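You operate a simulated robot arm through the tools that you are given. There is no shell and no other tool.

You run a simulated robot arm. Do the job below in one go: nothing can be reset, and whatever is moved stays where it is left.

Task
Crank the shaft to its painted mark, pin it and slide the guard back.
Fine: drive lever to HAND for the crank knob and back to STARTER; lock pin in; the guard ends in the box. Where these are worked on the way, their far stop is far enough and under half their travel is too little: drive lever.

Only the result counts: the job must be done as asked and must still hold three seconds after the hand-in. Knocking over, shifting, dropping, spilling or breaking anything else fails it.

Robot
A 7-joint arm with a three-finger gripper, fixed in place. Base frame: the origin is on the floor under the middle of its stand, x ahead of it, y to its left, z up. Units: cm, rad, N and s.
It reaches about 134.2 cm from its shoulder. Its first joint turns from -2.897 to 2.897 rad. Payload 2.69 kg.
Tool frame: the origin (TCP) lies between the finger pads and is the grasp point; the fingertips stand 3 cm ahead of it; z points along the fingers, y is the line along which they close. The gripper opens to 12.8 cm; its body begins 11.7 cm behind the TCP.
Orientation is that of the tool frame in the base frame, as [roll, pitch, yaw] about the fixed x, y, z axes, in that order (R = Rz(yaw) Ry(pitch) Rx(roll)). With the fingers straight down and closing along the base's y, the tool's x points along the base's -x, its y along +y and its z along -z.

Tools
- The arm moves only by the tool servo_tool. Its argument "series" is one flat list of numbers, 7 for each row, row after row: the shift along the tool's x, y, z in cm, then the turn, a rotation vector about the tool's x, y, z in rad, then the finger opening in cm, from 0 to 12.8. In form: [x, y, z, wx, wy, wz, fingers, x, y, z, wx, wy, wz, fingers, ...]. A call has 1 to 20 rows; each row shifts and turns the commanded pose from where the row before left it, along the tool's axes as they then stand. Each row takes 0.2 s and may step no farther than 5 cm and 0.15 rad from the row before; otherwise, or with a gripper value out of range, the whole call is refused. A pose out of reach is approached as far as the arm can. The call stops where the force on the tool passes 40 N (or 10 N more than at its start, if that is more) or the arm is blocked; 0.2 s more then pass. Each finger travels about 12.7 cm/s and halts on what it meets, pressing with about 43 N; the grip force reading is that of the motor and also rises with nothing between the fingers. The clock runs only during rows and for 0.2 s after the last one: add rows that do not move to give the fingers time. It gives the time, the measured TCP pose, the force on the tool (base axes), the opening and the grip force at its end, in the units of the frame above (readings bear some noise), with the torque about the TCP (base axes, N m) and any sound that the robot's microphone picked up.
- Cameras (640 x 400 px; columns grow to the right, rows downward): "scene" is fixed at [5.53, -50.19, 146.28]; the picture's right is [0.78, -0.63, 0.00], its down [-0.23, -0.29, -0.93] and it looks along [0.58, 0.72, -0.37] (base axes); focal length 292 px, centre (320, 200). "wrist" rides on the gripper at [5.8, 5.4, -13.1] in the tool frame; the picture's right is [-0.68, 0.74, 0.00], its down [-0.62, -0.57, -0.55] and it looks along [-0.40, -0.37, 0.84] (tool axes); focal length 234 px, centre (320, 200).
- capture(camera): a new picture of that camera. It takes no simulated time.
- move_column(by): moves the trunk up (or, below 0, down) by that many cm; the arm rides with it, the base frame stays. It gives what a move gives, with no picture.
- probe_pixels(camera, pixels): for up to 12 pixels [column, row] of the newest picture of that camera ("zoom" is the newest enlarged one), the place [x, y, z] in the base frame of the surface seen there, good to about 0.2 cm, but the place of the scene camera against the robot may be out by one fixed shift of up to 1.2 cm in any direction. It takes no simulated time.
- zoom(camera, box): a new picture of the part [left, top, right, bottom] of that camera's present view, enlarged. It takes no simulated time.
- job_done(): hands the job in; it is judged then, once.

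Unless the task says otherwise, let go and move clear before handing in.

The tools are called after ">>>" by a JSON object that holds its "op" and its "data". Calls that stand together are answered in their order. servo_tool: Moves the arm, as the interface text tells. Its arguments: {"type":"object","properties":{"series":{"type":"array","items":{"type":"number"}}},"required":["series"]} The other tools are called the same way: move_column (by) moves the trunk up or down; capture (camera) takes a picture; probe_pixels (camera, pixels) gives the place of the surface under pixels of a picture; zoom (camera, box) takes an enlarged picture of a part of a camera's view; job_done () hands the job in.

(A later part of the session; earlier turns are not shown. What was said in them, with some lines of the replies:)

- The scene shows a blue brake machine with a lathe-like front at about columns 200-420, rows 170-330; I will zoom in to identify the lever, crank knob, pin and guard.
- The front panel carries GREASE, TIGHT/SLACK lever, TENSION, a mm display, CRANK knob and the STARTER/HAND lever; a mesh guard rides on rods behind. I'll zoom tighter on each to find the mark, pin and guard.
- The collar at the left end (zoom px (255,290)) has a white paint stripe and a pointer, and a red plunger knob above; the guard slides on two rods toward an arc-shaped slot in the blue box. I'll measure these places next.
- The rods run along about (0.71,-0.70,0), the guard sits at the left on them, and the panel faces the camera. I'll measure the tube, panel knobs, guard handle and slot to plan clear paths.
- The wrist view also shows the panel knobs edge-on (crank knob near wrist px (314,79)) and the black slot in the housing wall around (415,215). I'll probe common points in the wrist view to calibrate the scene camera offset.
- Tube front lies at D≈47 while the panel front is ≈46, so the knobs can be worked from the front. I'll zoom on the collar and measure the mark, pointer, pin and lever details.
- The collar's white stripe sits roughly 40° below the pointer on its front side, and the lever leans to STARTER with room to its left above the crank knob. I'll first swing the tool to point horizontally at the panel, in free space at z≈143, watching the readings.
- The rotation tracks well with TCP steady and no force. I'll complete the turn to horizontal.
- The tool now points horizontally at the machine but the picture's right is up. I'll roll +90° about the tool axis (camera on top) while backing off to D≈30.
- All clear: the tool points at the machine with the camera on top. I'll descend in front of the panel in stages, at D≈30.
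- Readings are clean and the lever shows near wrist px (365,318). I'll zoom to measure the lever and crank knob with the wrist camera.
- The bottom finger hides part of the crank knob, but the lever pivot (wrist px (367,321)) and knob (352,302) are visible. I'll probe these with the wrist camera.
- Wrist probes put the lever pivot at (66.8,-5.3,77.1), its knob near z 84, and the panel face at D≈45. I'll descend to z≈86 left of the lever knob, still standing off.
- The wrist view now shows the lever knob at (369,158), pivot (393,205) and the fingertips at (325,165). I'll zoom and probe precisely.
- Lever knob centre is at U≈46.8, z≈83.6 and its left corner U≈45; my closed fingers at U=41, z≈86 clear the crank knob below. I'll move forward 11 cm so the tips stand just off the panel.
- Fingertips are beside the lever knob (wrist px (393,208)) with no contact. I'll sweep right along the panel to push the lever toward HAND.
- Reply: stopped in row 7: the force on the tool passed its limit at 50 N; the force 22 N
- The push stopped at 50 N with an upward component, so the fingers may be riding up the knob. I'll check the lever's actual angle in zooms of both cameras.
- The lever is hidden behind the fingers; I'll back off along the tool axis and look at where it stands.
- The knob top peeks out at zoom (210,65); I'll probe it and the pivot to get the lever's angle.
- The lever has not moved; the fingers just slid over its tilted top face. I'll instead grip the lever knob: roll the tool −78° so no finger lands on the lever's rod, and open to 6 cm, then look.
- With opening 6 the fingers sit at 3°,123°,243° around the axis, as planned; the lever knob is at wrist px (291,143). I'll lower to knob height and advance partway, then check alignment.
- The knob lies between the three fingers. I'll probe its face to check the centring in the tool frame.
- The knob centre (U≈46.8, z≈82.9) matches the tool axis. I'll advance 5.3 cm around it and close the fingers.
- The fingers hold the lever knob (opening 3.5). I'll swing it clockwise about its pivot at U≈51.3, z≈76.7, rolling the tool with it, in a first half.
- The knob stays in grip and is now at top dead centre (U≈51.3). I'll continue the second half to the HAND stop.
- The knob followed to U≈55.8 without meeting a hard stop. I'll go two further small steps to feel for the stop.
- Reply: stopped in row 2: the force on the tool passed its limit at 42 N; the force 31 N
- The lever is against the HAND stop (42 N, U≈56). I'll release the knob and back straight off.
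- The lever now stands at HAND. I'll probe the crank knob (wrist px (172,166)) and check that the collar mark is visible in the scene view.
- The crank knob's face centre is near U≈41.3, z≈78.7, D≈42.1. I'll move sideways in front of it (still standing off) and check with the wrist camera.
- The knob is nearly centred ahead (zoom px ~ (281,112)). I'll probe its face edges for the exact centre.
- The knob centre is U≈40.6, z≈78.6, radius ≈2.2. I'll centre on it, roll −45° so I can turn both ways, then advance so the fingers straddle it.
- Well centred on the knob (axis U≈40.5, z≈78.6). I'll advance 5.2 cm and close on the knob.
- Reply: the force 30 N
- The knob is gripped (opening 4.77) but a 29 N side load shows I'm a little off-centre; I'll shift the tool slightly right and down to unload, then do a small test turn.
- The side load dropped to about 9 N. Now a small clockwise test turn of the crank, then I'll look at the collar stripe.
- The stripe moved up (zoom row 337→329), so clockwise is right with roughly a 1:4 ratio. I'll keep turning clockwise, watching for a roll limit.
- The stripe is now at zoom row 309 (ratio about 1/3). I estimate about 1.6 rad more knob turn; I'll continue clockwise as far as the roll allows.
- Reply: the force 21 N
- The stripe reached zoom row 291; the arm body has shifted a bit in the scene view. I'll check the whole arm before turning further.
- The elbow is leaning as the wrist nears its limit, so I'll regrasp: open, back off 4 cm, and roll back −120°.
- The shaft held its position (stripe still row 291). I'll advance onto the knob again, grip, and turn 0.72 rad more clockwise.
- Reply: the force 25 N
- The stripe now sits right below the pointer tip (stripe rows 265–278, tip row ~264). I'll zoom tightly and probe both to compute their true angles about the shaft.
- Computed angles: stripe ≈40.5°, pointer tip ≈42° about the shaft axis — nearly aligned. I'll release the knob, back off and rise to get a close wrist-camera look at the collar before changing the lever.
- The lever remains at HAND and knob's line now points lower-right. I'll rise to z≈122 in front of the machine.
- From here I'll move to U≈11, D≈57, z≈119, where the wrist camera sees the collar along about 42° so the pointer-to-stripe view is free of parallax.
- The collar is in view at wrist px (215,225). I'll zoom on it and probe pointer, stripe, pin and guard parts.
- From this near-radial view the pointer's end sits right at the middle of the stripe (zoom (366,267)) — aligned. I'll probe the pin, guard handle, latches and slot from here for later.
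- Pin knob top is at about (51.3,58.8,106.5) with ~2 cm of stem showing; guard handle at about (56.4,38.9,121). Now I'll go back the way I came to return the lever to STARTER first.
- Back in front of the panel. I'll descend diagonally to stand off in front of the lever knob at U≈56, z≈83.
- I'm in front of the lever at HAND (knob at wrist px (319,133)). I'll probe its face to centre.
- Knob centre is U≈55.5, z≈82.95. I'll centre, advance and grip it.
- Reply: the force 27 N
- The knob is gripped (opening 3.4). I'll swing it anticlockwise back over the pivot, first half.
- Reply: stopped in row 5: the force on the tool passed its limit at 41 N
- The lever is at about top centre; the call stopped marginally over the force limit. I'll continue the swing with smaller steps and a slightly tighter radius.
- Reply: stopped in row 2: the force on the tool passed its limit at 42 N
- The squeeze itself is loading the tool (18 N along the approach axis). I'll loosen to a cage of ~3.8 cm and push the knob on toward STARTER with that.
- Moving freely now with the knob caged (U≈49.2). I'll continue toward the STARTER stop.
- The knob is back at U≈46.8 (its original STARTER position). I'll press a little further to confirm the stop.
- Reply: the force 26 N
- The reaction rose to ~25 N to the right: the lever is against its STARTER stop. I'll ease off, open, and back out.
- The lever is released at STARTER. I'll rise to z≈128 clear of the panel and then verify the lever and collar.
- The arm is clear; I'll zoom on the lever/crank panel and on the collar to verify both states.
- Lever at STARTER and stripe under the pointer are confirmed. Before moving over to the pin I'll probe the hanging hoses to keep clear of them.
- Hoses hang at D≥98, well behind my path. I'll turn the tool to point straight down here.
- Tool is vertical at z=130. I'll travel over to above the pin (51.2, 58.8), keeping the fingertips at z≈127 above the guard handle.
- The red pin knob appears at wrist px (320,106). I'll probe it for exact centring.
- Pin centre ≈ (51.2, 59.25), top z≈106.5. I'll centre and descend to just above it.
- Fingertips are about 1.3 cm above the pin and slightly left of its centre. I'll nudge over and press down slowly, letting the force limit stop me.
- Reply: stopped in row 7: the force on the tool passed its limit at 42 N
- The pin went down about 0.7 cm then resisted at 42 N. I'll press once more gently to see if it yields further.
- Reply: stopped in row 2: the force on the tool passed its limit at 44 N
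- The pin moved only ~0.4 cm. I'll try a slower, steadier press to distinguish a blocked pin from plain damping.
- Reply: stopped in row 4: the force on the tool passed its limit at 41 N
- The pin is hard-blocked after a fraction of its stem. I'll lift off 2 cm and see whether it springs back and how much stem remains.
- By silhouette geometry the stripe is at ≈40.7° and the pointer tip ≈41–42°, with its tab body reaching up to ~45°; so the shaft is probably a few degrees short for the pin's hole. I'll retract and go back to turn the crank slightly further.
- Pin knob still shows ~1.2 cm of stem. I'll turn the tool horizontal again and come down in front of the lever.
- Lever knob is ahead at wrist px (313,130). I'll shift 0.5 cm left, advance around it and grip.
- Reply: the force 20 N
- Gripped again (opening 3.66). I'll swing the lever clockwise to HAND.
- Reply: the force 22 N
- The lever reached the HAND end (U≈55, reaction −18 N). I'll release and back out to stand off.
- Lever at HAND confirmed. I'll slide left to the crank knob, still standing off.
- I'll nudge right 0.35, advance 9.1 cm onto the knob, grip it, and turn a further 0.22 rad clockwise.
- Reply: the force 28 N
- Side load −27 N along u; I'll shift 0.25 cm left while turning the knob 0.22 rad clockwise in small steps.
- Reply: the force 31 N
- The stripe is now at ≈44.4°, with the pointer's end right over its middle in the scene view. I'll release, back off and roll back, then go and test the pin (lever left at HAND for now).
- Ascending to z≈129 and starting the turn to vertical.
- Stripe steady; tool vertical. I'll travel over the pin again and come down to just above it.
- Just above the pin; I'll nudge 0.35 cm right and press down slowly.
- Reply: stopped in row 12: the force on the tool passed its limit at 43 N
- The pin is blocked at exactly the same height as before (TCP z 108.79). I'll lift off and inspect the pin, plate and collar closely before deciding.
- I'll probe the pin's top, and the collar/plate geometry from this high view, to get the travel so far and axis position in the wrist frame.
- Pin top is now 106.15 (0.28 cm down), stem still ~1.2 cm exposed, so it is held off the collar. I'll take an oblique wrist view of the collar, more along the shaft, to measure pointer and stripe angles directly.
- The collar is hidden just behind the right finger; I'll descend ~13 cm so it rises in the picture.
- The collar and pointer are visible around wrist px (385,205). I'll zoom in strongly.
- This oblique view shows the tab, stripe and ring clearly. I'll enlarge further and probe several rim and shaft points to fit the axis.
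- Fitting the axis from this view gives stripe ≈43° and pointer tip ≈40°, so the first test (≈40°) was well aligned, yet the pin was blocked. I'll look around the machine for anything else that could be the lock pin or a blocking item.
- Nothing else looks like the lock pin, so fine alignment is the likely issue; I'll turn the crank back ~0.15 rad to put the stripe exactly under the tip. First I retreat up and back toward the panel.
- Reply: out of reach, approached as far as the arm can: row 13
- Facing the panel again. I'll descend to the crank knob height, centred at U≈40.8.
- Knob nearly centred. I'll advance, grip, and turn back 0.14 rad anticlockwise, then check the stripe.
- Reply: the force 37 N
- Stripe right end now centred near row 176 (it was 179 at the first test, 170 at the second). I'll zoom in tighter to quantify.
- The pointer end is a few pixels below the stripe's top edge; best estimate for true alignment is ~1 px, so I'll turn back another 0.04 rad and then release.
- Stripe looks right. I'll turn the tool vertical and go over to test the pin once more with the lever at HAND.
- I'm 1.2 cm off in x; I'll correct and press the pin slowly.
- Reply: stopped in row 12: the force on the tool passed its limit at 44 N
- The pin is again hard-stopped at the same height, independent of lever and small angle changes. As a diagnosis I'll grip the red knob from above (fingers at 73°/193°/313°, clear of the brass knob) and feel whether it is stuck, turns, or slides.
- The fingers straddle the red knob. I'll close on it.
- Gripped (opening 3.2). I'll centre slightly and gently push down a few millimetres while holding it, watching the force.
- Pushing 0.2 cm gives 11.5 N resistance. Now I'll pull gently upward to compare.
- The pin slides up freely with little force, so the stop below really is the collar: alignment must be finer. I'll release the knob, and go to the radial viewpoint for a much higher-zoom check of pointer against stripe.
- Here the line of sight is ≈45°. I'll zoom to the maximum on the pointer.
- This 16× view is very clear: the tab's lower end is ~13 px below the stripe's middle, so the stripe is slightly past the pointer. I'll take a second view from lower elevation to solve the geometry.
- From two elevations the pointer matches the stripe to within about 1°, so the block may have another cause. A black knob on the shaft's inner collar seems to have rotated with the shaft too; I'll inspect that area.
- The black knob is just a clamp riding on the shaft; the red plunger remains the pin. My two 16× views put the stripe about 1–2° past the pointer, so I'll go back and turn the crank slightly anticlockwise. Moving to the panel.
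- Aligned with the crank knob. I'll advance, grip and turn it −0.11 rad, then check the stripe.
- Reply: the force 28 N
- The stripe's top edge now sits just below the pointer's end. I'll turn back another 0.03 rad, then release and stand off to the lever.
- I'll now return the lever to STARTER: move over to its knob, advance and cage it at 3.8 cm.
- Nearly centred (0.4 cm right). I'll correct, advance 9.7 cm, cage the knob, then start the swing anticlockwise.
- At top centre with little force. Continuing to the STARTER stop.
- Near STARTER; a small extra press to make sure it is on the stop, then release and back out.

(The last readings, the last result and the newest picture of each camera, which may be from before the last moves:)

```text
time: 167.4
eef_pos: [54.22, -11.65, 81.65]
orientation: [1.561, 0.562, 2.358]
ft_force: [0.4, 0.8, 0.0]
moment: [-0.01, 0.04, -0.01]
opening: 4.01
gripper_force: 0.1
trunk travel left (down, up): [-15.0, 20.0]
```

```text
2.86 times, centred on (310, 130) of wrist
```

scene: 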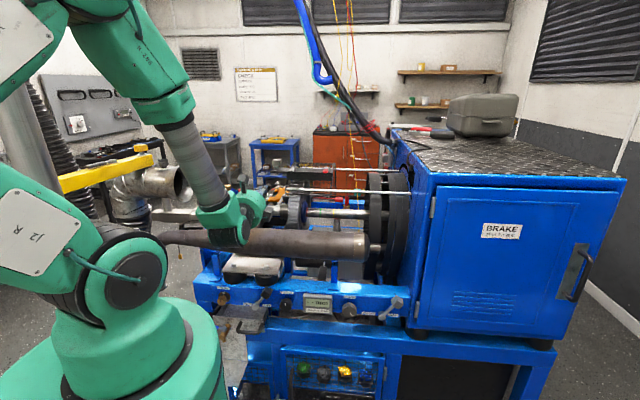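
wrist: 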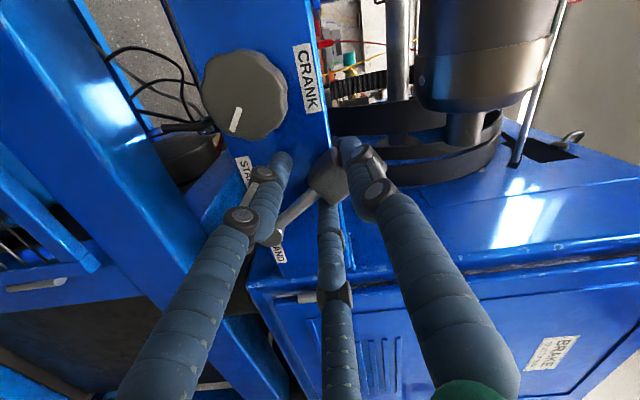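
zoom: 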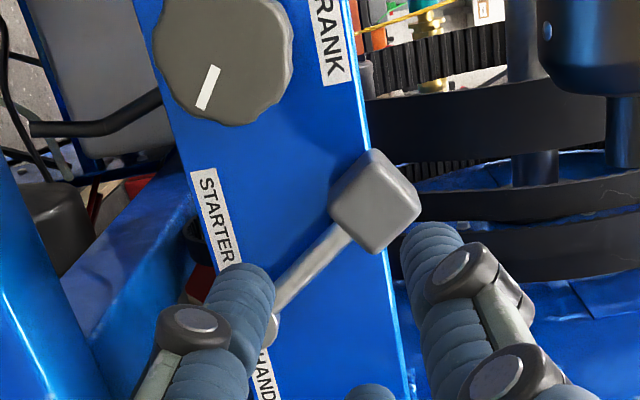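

Lever is at STARTER. Rising, turning vertical, and going to the pin.

>>> {"op": "servo_tool", "data": {"series": [-2.45, 3.89, 0, 0, 0, 0, 2, -2.45, 3.89, 0, 0, 0, 0, 0, -2.45, 3.89, 0, 0, 0, 0, 0, -2.45, 3.89, 0, 0, 0, 0, 0, -2.45, 3.89, 0, 0, 0, 0, 0, -2.45, 3.89, 0, 0, 0, 0, 0, -2.45, 3.89, 0, 0, 0, 0, 0, -2.45, 3.89, 0, 0, 0, 0, 0, -2.45, 3.89, 0, 0, 0, 0, 0, -2.45, 3.89, 0, 0, 0, 0, 0]}}

>>> {"op": "servo_tool", "data": {"series": [0, 0, 0, 0.1208, 0.0761, 0, 0, 0, 0, 0, 0.1208, 0.0761, 0, 0, 0, 0, 0, 0.1208, 0.0761, 0, 0, 0, 0, 0, 0.1208, 0.0761, 0, 0, 0, 0, 0, 0.1208, 0.0761, 0, 0, 0, 0, 0, 0.1208, 0.0761, 0, 0, 0, 0, 0, 0.1208, 0.0761, 0, 0, 0, 0, 0, 0.1208, 0.0761, 0, 0, 0, 0, 0, 0.1208, 0.0761, 0, 0, 0, 0, 0, 0.1208, 0.0761, 0, 0, 0, 0, 0, 0.1208, 0.0761, 0, 0, 0, 0, 0, 0, 0, 0, 0]}}

>>> {"op": "zoom", "data": {"camera": "scene", "box": [236, 200, 250, 210]}}

```text
time: 169.6
eef_pos: [54.03, -12.12, 127.74]
orientation: [1.561, 0.563, 2.359]
ft_force: [0.1, 0.3, -1.4]
moment: [-0.03, -0.01, 0.02]
opening: 0.18
gripper_force: 31.7
trunk travel left (down, up): [-15.0, 20.0]
```

```text
time: 172.2
eef_pos: [54.08, -11.58, 127.65]
orientation: [3.138, 0.003, 2.925]
ft_force: [0.2, 0.1, -0.1]
moment: [0.01, 0.06, -0.01]
opening: 0.19
gripper_force: 31.6
trunk travel left (down, up): [-15.0, 20.0]
```

```text
16.00 times, centred on (243, 205) of scene
```

zoom: 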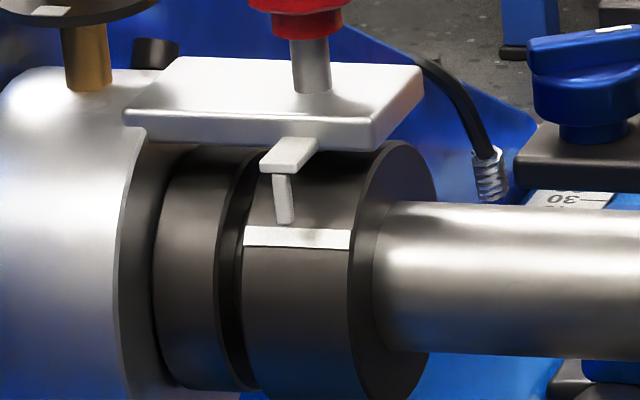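

Stripe unchanged by the lever move. Travelling to the pin and down to just above it.

>>> {"op": "servo_tool", "data": {"series": [1.167, 4.567, 0, 0, 0, 0, 0, 1.167, 4.567, 0, 0, 0, 0, 0, 1.167, 4.567, 0, 0, 0, 0, 0, 1.167, 4.567, 0, 0, 0, 0, 0, 1.167, 4.567, 0, 0, 0, 0, 0, 1.167, 4.567, 0, 0, 0, 0, 0, 1.167, 4.567, 0, 0, 0, 0, 0, 1.167, 4.567, 0, 0, 0, 0, 0, 1.167, 4.567, 0, 0, 0, 0, 0, 1.167, 4.567, 0, 0, 0, 0, 0, 1.167, 4.567, 0, 0, 0, 0, 0, 1.167, 4.567, 0, 0, 0, 0, 0, 1.167, 4.567, 0, 0, 0, 0, 0, 1.167, 4.567, 0, 0, 0, 0, 0, 1.167, 4.567, 0, 0, 0, 0, 0, 0, 0, 4, 0, 0, 0, 0, 0, 0, 4, 0, 0, 0, 0, 0, 0, 4, 0, 0, 0, 0, 0, 0, 3.8, 0, 0, 0, 0]}}

```text
time: 176.2
eef_pos: [51.53, 59.2, 112.05]
orientation: [3.134, 0.006, 2.923]
ft_force: [-0.8, -0.2, 0.2]
moment: [0.01, -0.02, 0.0]
opening: 0.18
gripper_force: 31.1
trunk travel left (down, up): [-15.0, 20.0]
```

Just above the pin; pressing down slowly.

>>> {"op": "servo_tool", "data": {"series": [-0.1, -0.1, 0.7, 0, 0, 0, 0, 0, 0, 0.7, 0, 0, 0, 0, 0, 0, 0.7, 0, 0, 0, 0, 0, 0, 0.25, 0, 0, 0, 0, 0, 0, 0.25, 0, 0, 0, 0, 0, 0, 0.25, 0, 0, 0, 0, 0, 0, 0.25, 0, 0, 0, 0, 0, 0, 0.25, 0, 0, 0, 0, 0, 0, 0.25, 0, 0, 0, 0, 0, 0, 0.25, 0, 0, 0, 0, 0, 0, 0.25, 0, 0, 0, 0, 0, 0, 0.25, 0, 0, 0, 0, 0, 0, 0.25, 0, 0, 0, 0, 0, 0, 0.25, 0, 0, 0, 0]}}

>>> {"op": "zoom", "data": {"camera": "scene", "box": [228, 184, 268, 222]}}

```text
time: 179.2
eef_pos: [51.68, 59.06, 107.71]
orientation: [3.135, 0.007, 2.924]
ft_force: [-2.7, -0.9, 17.3]
moment: [-0.08, 0.25, 0.01]
opening: 0.22
gripper_force: 31.8
trunk travel left (down, up): [-15.0, 20.0]
```

```text
10.53 times, centred on (248, 203) of scene
```

zoom: 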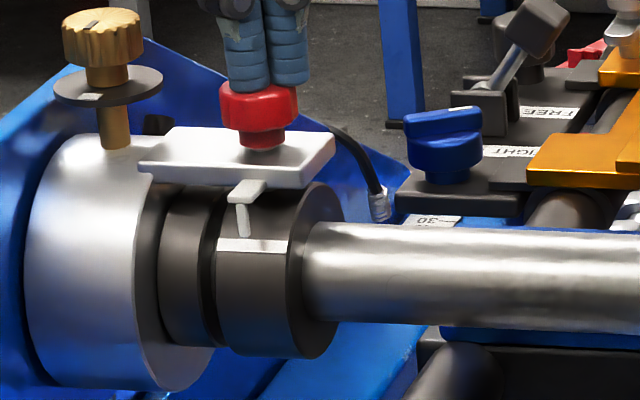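

The pin is going in — the knob now sits close to the plate (stem nearly gone) with 17 N. I'll continue pressing to its end stop.

>>> {"op": "servo_tool", "data": {"series": [0, 0, 0.25, 0, 0, 0, 0, 0, 0, 0.25, 0, 0, 0, 0, 0, 0, 0.25, 0, 0, 0, 0, 0, 0, 0.25, 0, 0, 0, 0, 0, 0, 0.25, 0, 0, 0, 0, 0, 0, 0.25, 0, 0, 0, 0, 0, 0, 0.25, 0, 0, 0, 0]}}

>>> {"op": "zoom", "data": {"camera": "scene", "box": [228, 184, 268, 222]}}

```text
time: 179.7
eef_pos: [51.85, 59.17, 107.56]
orientation: [3.128, 0.01, 2.925]
ft_force: [-1.0, 0.1, 12.8]
moment: [-0.12, 0.19, 0.1]
opening: 0.24
gripper_force: 31.6
trunk travel left (down, up): [-15.0, 20.0]
stopped in row 2: the force on the tool passed its limit at 43 N (the readings are from after the stop); the commanded pose is now the measured one
```

```text
10.53 times, centred on (248, 203) of scene
```

zoom: 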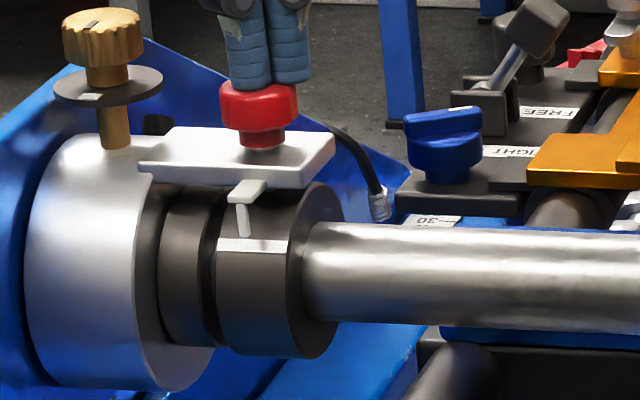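

The pin has gone down a full 1.5 cm and now meets a hard stop — it is in. I'll lift clear and confirm it stays.

>>> {"op": "servo_tool", "data": {"series": [0, 0, -1, 0, 0, 0, 0, 0, 0, -4, 0, 0, 0, 0, 0, 0, -4, 0, 0, 0, 0, 0, 0, -4, 0, 0, 0, 0, 0, 0, -4, 0, 0, 0, 0, 0, 0, -3.4, 0, 0, 0, 0, 0, 0, 0, 0, 0, 0, 0]}}

>>> {"op": "zoom", "data": {"camera": "scene", "box": [228, 184, 268, 222]}}

>>> {"op": "capture", "data": {"camera": "wrist"}}

```text
time: 181.3
eef_pos: [51.79, 58.97, 127.88]
orientation: [3.131, 0.006, 2.925]
ft_force: [-0.4, -0.4, -0.7]
moment: [-0.02, 0.03, 0.01]
opening: 0.21
gripper_force: 31.7
trunk travel left (down, up): [-15.0, 20.0]
```

```text
10.53 times, centred on (248, 203) of scene
```

zoom: 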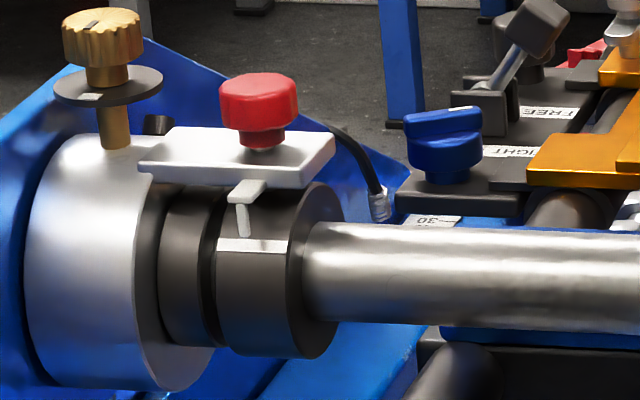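

```text
taken
```

wrist: 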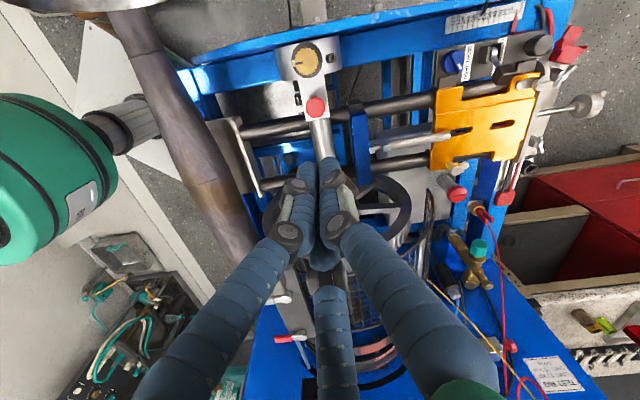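

The pin stays in. Now the guard: I'll move to the left of its grey handle at z≈128 and tilt the tool 20° so the fingers point toward the box.

>>> {"op": "servo_tool", "data": {"series": [-1.24, -3.7, 0, 0, 0, 0, 0, -1.24, -3.7, 0, 0, 0, 0, 0, -1.24, -3.7, 0, 0, 0, 0, 0, -1.24, -3.7, 0, 0, 0, 0, 0, 0, 0, 0, 0.062, -0.099, 0, 0, 0, 0, 0, 0.062, -0.099, 0, 0, 0, 0, 0, 0.062, -0.099, 0, 0, 0, 0, 0, 0, 0, 0, 0]}}

>>> {"op": "capture", "data": {"camera": "scene"}}

>>> {"op": "capture", "data": {"camera": "wrist"}}

```text
time: 183.1
eef_pos: [53.36, 43.47, 127.66]
orientation: [-2.962, 0.304, 2.951]
ft_force: [-0.1, 0.5, -0.6]
moment: [-0.01, 0.01, -0.02]
opening: 0.21
gripper_force: 31.5
trunk travel left (down, up): [-15.0, 20.0]
```

```text
taken
```

scene: 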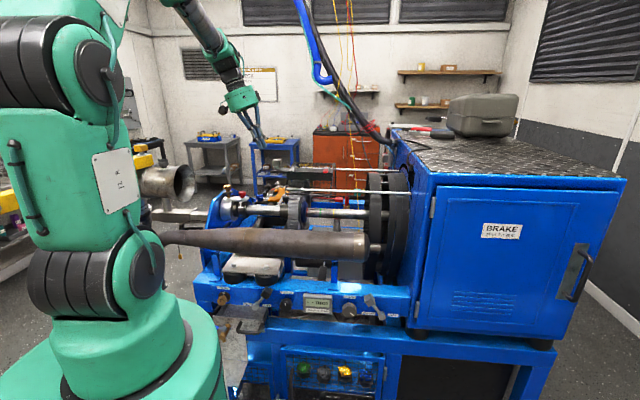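

```text
taken
```

wrist: 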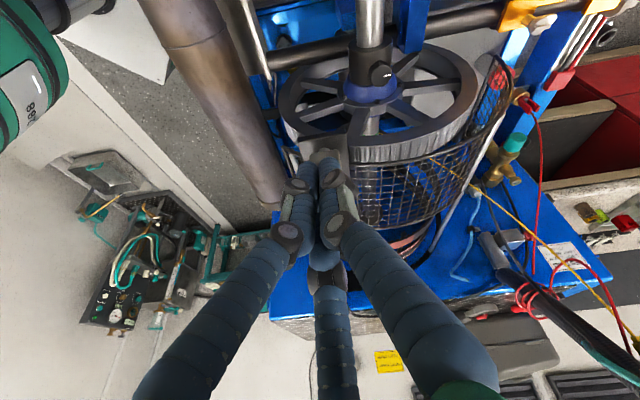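

The handle block is just ahead of the fingertips. I'll descend so the tips are level with the handle cube, just left of it.

>>> {"op": "servo_tool", "data": {"series": [1.03, 0.65, 2.46, 0, 0, 0, 0, 0.79, 0.5, 2.56, 0, 0, 0, 0, 0, 0, 0, 0, 0, 0, 0]}}

>>> {"op": "zoom", "data": {"camera": "scene", "box": [245, 135, 345, 205]}}

>>> {"op": "zoom", "data": {"camera": "wrist", "box": [270, 110, 430, 210]}}

```text
time: 183.9
eef_pos: [53.23, 43.77, 122.2]
orientation: [-2.962, 0.301, 2.949]
ft_force: [0.7, -0.6, 0.4]
moment: [-0.01, -0.01, -0.05]
opening: 0.21
gripper_force: 31.2
trunk travel left (down, up): [-15.0, 20.0]
```

```text
5.71 times, centred on (295, 170) of scene
```

zoom: 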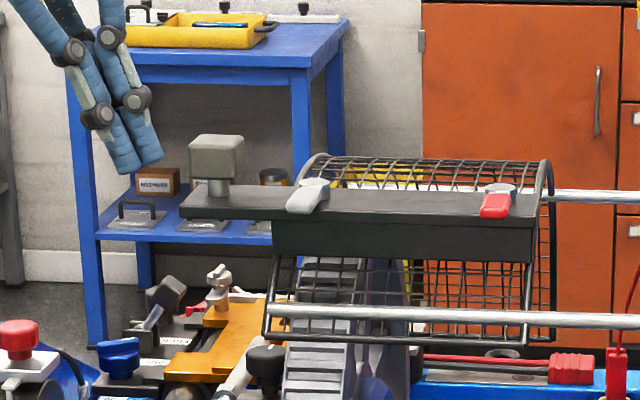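

```text
4.00 times, centred on (350, 160) of wrist
```

zoom: 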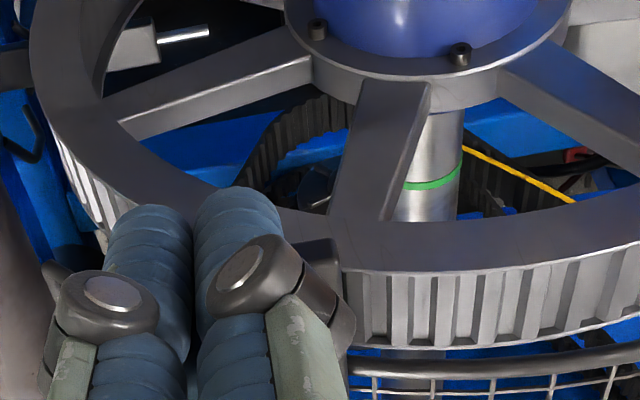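

Fingertips are just left of the handle at its height. I'll push toward the box (+u) by a few centimetres and check the response.

>>> {"op": "servo_tool", "data": {"series": [-0.8, -0.5, 0.34, 0, 0, 0, 0, -0.8, -0.5, 0.34, 0, 0, 0, 0, -0.8, -0.5, 0.34, 0, 0, 0, 0, -0.8, -0.5, 0.34, 0, 0, 0, 0, -0.8, -0.5, 0.34, 0, 0, 0, 0]}}

>>> {"op": "zoom", "data": {"camera": "scene", "box": [245, 135, 345, 205]}}

```text
time: 185.1
eef_pos: [56.82, 40.28, 122.08]
orientation: [-2.961, 0.304, 2.949]
ft_force: [0.1, -0.2, -0.6]
moment: [0.01, -0.01, 0.0]
opening: 0.22
gripper_force: 31.4
trunk travel left (down, up): [-15.0, 20.0]
```

```text
5.71 times, centred on (295, 170) of scene
```

zoom: 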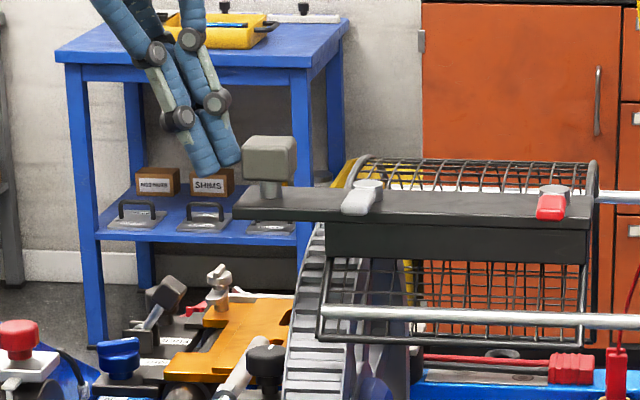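

The guard slides freely (handle moved ~3 cm right). I'll continue pushing about 20 cm.

>>> {"op": "servo_tool", "data": {"series": [-1.2, -0.75, 0.51, 0, 0, 0, 0, -1.2, -0.75, 0.51, 0, 0, 0, 0, -1.2, -0.75, 0.51, 0, 0, 0, 0, -1.2, -0.75, 0.51, 0, 0, 0, 0, -1.2, -0.75, 0.51, 0, 0, 0, 0, -1.2, -0.75, 0.51, 0, 0, 0, 0, -1.2, -0.75, 0.51, 0, 0, 0, 0, -1.2, -0.75, 0.51, 0, 0, 0, 0, -1.2, -0.75, 0.51, 0, 0, 0, 0, -1.2, -0.75, 0.51, 0, 0, 0, 0, -1.2, -0.75, 0.51, 0, 0, 0, 0, -1.2, -0.75, 0.51, 0, 0, 0, 0, -1.2, -0.75, 0.51, 0, 0, 0, 0]}}

>>> {"op": "capture", "data": {"camera": "scene"}}

>>> {"op": "zoom", "data": {"camera": "scene", "box": [290, 125, 430, 215]}}

```text
time: 187.9
eef_pos: [70.79, 26.51, 122.3]
orientation: [-2.962, 0.305, 2.948]
ft_force: [0.1, 0.1, -0.2]
moment: [0.03, -0.01, -0.04]
opening: 0.2
gripper_force: 31.4
trunk travel left (down, up): [-15.0, 20.0]
```

```text
taken
```

scene: 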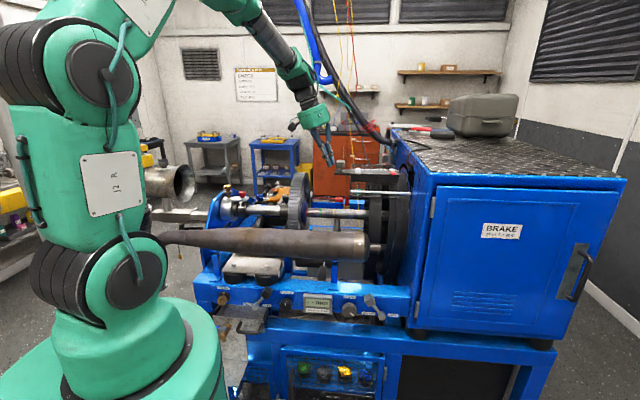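

```text
4.44 times, centred on (360, 170) of scene
```

zoom: 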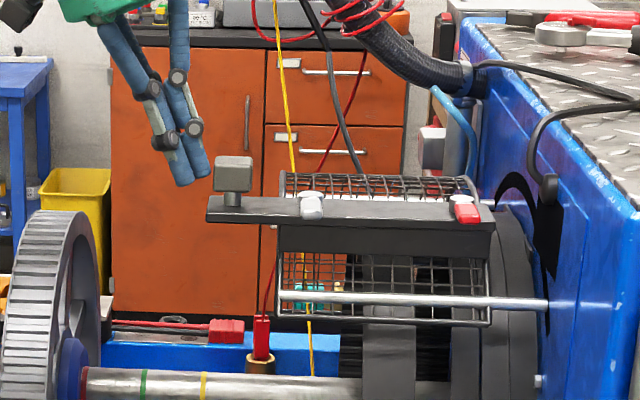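

The guard moves well; its leading edge nears the slot. I'll keep pushing another ~12 cm and check passage under the cable gland.

>>> {"op": "servo_tool", "data": {"series": [-0.96, -0.6, 0.41, 0, 0, 0, 0, -0.96, -0.6, 0.41, 0, 0, 0, 0, -0.96, -0.6, 0.41, 0, 0, 0, 0, -0.96, -0.6, 0.41, 0, 0, 0, 0, -0.96, -0.6, 0.41, 0, 0, 0, 0, -0.96, -0.6, 0.41, 0, 0, 0, 0, -0.96, -0.6, 0.41, 0, 0, 0, 0, -0.96, -0.6, 0.41, 0, 0, 0, 0, -0.96, -0.6, 0.41, 0, 0, 0, 0, -0.96, -0.6, 0.41, 0, 0, 0, 0]}}

>>> {"op": "zoom", "data": {"camera": "scene", "box": [290, 125, 430, 215]}}

>>> {"op": "capture", "data": {"camera": "wrist"}}

```text
time: 190.1
eef_pos: [79.27, 17.9, 122.31]
orientation: [-2.963, 0.302, 2.949]
ft_force: [0.0, 0.2, 0.1]
moment: [0.03, 0.0, 0.0]
opening: 0.18
gripper_force: 31.1
trunk travel left (down, up): [-15.0, 20.0]
```

```text
4.44 times, centred on (360, 170) of scene
```

zoom: 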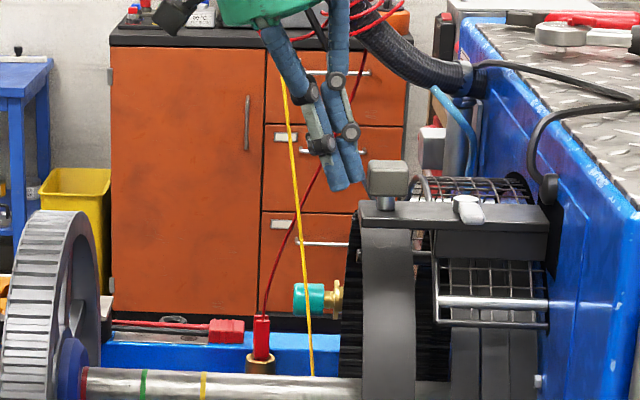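

```text
taken
```

wrist: 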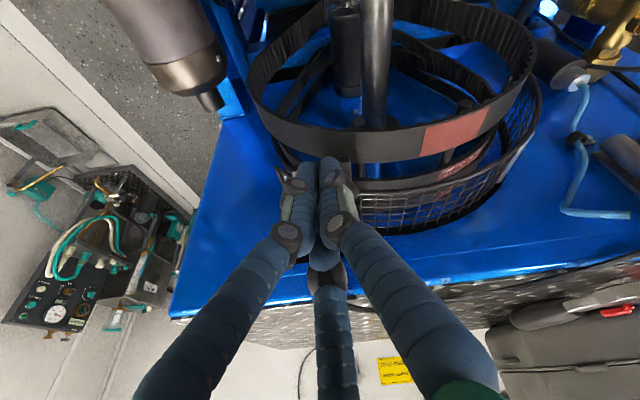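

The leading part with the red latch is in the slot, with no force. I'll keep pushing in smaller steps until it stops.

>>> {"op": "servo_tool", "data": {"series": [-0.64, -0.4, 0.275, 0, 0, 0, 0, -0.64, -0.4, 0.275, 0, 0, 0, 0, -0.64, -0.4, 0.275, 0, 0, 0, 0, -0.64, -0.4, 0.275, 0, 0, 0, 0, -0.64, -0.4, 0.275, 0, 0, 0, 0, -0.64, -0.4, 0.275, 0, 0, 0, 0, -0.64, -0.4, 0.275, 0, 0, 0, 0, -0.64, -0.4, 0.275, 0, 0, 0, 0, -0.64, -0.4, 0.275, 0, 0, 0, 0, -0.64, -0.4, 0.275, 0, 0, 0, 0]}}

>>> {"op": "zoom", "data": {"camera": "scene", "box": [330, 115, 450, 205]}}

```text
time: 192.4
eef_pos: [84.6, 12.96, 122.27]
orientation: [-2.963, 0.298, 2.951]
ft_force: [-19.3, 10.8, 7.8]
moment: [0.17, 0.15, -0.18]
opening: 0.21
gripper_force: 31.7
trunk travel left (down, up): [-15.0, 20.0]
stopped in row 10: the force on the tool passed its limit at 47 N (the readings are from after the stop); the commanded pose is now the measured one
```

```text
4.44 times, centred on (390, 160) of scene
```

zoom: 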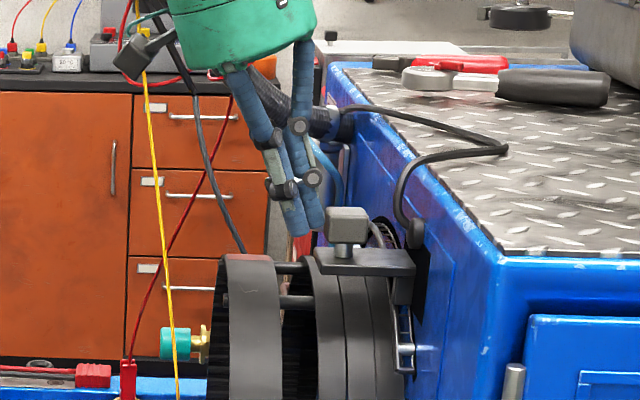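

The push stopped at 47 N with the hood apparently inside the box. I'll zoom to check whether it's the true end stop or something is catching.

>>> {"op": "zoom", "data": {"camera": "scene", "box": [370, 155, 420, 200]}}

>>> {"op": "capture", "data": {"camera": "wrist"}}

>>> {"op": "probe_pixels", "data": {"camera": "scene", "pixels": [[380, 175], [376, 178], [393, 178], [393, 200], [394, 192], [400, 190], [404, 180], [410, 185], [388, 170], [400, 165]]}}

```text
8.89 times, centred on (395, 178) of scene
```

zoom: 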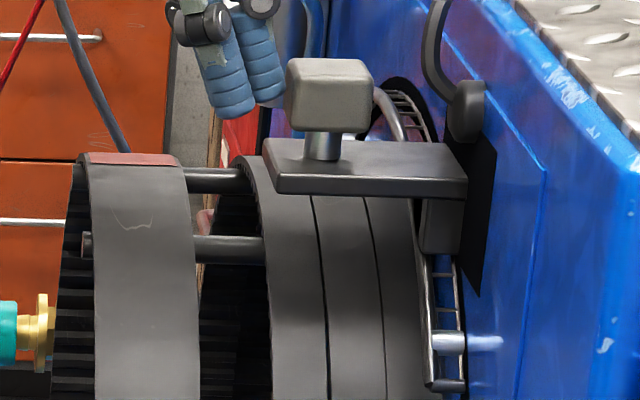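

```text
taken
```

wrist: 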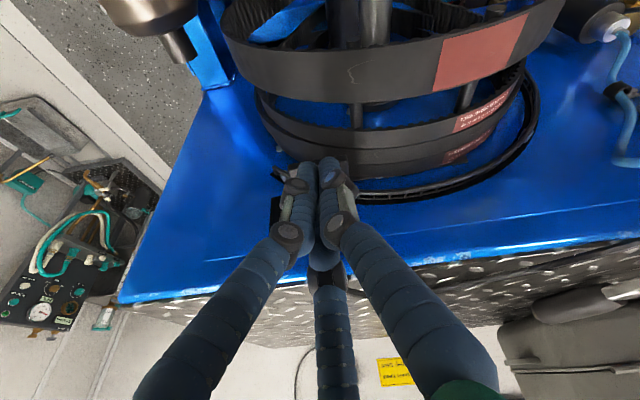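

```text
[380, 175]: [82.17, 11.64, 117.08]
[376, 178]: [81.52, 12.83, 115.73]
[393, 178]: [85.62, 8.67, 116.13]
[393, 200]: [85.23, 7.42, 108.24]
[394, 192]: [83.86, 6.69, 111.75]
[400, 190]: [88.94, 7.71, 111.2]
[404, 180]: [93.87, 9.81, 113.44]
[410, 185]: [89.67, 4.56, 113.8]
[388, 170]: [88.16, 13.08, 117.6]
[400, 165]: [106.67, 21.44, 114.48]
```

The hood's left frame still shows ~2–3 cm outside the wall; I need to see whether the guard is at its end stop or caught by the gland. I'll zoom in closer.

>>> {"op": "zoom", "data": {"camera": "scene", "box": [388, 160, 418, 180]}}

>>> {"op": "zoom", "data": {"camera": "wrist", "box": [250, 150, 400, 240]}}

>>> {"op": "probe_pixels", "data": {"camera": "scene", "pixels": [[403, 166], [404, 170], [403, 173], [400, 176], [402, 178], [396, 176], [408, 172], [406, 178], [398, 184], [397, 172], [409, 178], [405, 163]]}}

```text
16.00 times, centred on (403, 170) of scene
```

zoom: 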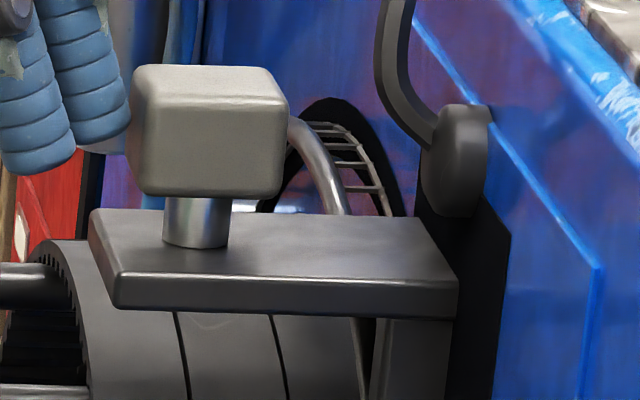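

```text
4.27 times, centred on (325, 195) of wrist
```

zoom: 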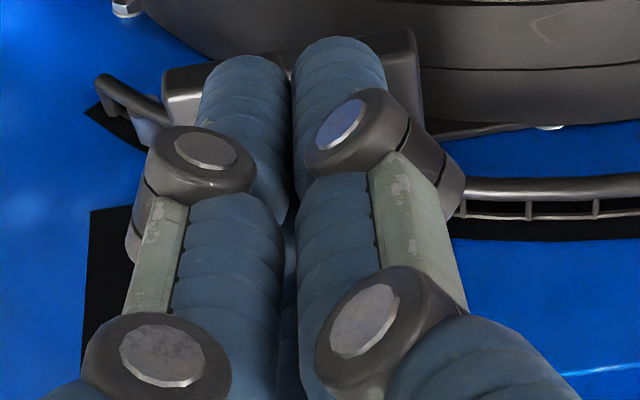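

```text
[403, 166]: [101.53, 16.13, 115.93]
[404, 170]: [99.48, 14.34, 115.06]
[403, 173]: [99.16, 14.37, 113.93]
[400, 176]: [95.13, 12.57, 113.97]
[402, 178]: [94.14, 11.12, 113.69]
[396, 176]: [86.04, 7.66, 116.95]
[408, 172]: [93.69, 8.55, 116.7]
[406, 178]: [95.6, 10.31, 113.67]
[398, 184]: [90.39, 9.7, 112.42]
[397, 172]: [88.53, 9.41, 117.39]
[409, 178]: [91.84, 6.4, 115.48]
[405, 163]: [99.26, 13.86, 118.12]
```

The grey latch has passed inside and nothing visible is catching. I'll push once more gently to see if this is a firm stop.

>>> {"op": "servo_tool", "data": {"series": [-0.4, -0.25, 0.17, 0, 0, 0, 0, -0.4, -0.25, 0.17, 0, 0, 0, 0, -0.4, -0.25, 0.17, 0, 0, 0, 0, -0.4, -0.25, 0.17, 0, 0, 0, 0]}}

>>> {"op": "zoom", "data": {"camera": "scene", "box": [388, 160, 418, 180]}}

```text
time: 192.7
eef_pos: [84.58, 12.96, 122.32]
orientation: [-2.966, 0.296, 2.95]
ft_force: [-17.5, 10.5, 6.4]
moment: [0.23, 0.1, -0.07]
opening: 0.21
gripper_force: 31.4
trunk travel left (down, up): [-15.0, 20.0]
stopped in row 1: the force on the tool passed its limit at 45 N (the readings are from after the stop); the commanded pose is now the measured one
```

```text
16.00 times, centred on (403, 170) of scene
```

zoom: 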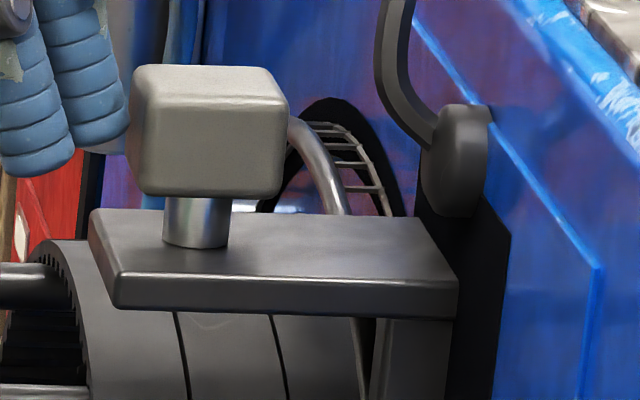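

Firm stop, no visible catch. I'll back the hand off and up, and look at the guard and slot with the wrist camera.

>>> {"op": "servo_tool", "data": {"series": [0.8, 0.5, -0.34, 0, 0, 0, 0, 0.8, 0.5, -0.34, 0, 0, 0, 0, 0.8, 0.5, -0.34, 0, 0, 0, 0, -1.16, -0.73, -3.76, 0, 0, 0, 0, -1.16, -0.73, -3.76, 0, 0, 0, 0, -1.16, -0.73, -3.76, 0, 0, 0, 0, -1.16, -0.73, -3.76, 0, 0, 0, 0, 0, 0, 0, 0, 0, 0, 0]}}

>>> {"op": "capture", "data": {"camera": "wrist"}}

>>> {"op": "capture", "data": {"camera": "scene"}}

```text
time: 194.5
eef_pos: [82.63, 14.76, 138.17]
orientation: [-2.965, 0.295, 2.951]
ft_force: [-0.7, -0.6, -0.5]
moment: [0.01, -0.05, 0.02]
opening: 0.21
gripper_force: 31.6
trunk travel left (down, up): [-15.0, 20.0]
```

```text
taken
```

wrist: 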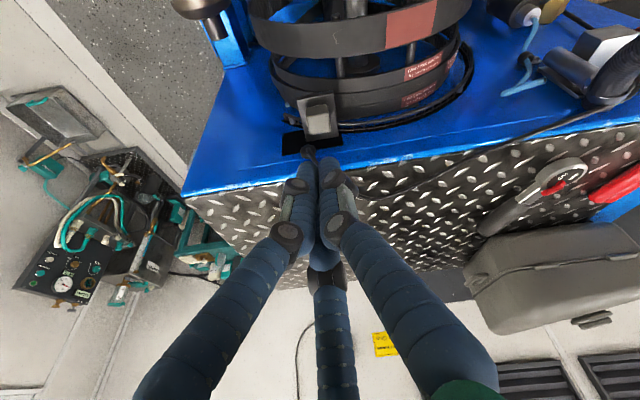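

```text
taken
```

scene: 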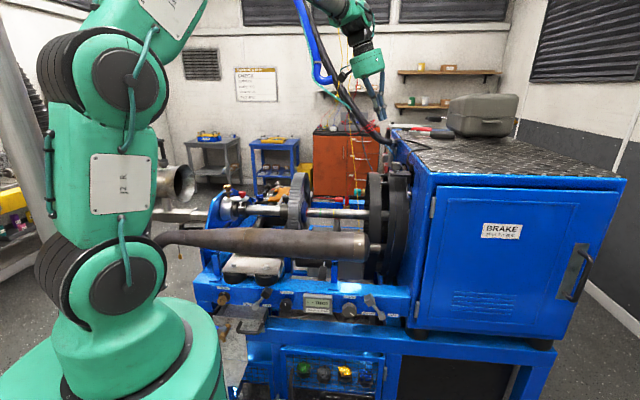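

>>> {"op": "zoom", "data": {"camera": "wrist", "box": [265, 85, 385, 165]}}

>>> {"op": "zoom", "data": {"camera": "scene", "box": [360, 150, 430, 210]}}

>>> {"op": "probe_pixels", "data": {"camera": "wrist", "pixels": [[318, 116], [305, 102], [336, 125], [325, 141], [340, 140], [310, 135], [290, 138], [360, 125], [400, 123], [308, 152], [345, 128], [330, 135]]}}

```text
5.00 times, centred on (325, 125) of wrist
```

zoom: 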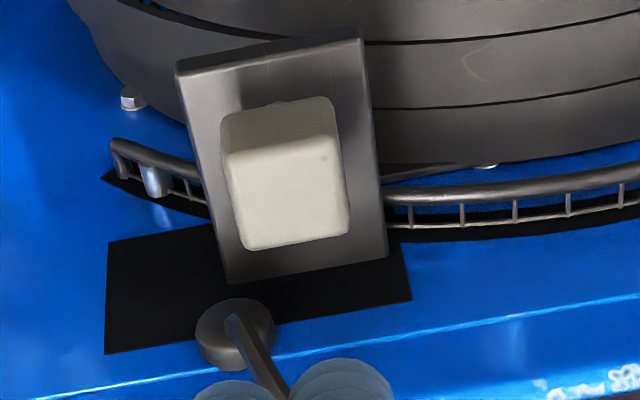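

```text
6.67 times, centred on (395, 180) of scene
```

zoom: 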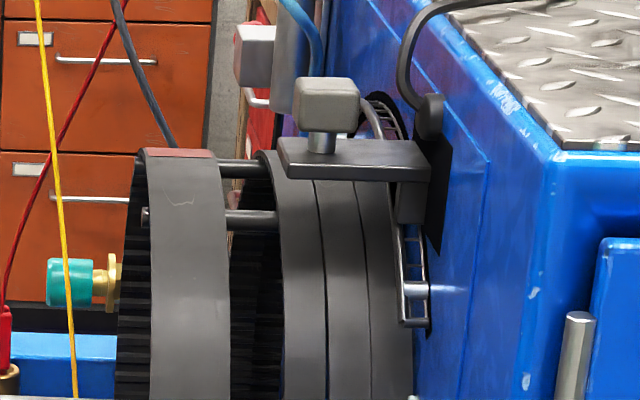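

```text
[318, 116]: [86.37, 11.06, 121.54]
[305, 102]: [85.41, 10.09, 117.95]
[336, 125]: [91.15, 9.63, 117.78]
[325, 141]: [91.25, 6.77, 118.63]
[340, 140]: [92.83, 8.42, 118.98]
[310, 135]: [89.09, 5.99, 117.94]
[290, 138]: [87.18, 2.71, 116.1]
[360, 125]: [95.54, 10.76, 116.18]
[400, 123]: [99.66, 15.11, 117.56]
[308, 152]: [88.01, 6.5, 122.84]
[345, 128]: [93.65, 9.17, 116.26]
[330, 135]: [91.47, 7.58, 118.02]
```

The guard's hood is inside the box with only its end frame and handle plate outside, at a firm stop. I'll verify the lever, pin and stripe one last time.

>>> {"op": "zoom", "data": {"camera": "scene", "box": [330, 280, 410, 335]}}

>>> {"op": "zoom", "data": {"camera": "scene", "box": [215, 180, 275, 220]}}

```text
7.27 times, centred on (370, 308) of scene
```

zoom: 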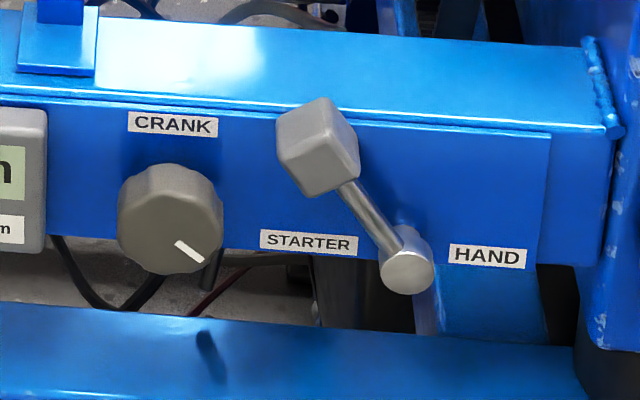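

```text
10.00 times, centred on (245, 200) of scene
```

zoom: 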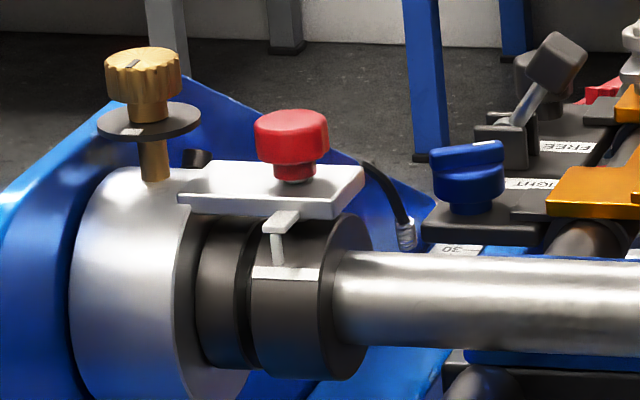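

The lever is at STARTER, the pin is fully in with the stripe at the pointer, and the guard is at its end stop in the box. The arm is clear above everything, so I'm handing in.

>>> {"op": "job_done", "data": {}}

```text
The job is handed in.
```

The job is handed in: the shaft is at its painted mark and pinned, the drive lever is back at STARTER, and the guard is in the box. I don't have the judge's result.

- **Shaft:** I took the drive lever to HAND and turned the crank knob until the collar's white stripe met the pointer. This took several small corrections, because the pin stayed blocked until the angle was right.
- **Drive lever:** It is back against its STARTER stop, and the final picture confirms it.
- **Lock pin:** The red plunger went down about 1.5 cm to a hard stop and stayed down when I let go.
- **Guard:** It slid about 41 cm along the rods to a firm stop. The hood is inside the box except for its end frame and about 1.5 cm of mesh. The handle plate stays outside, and nothing was visibly catching.

The arm was let go and raised clear before the hand-in.
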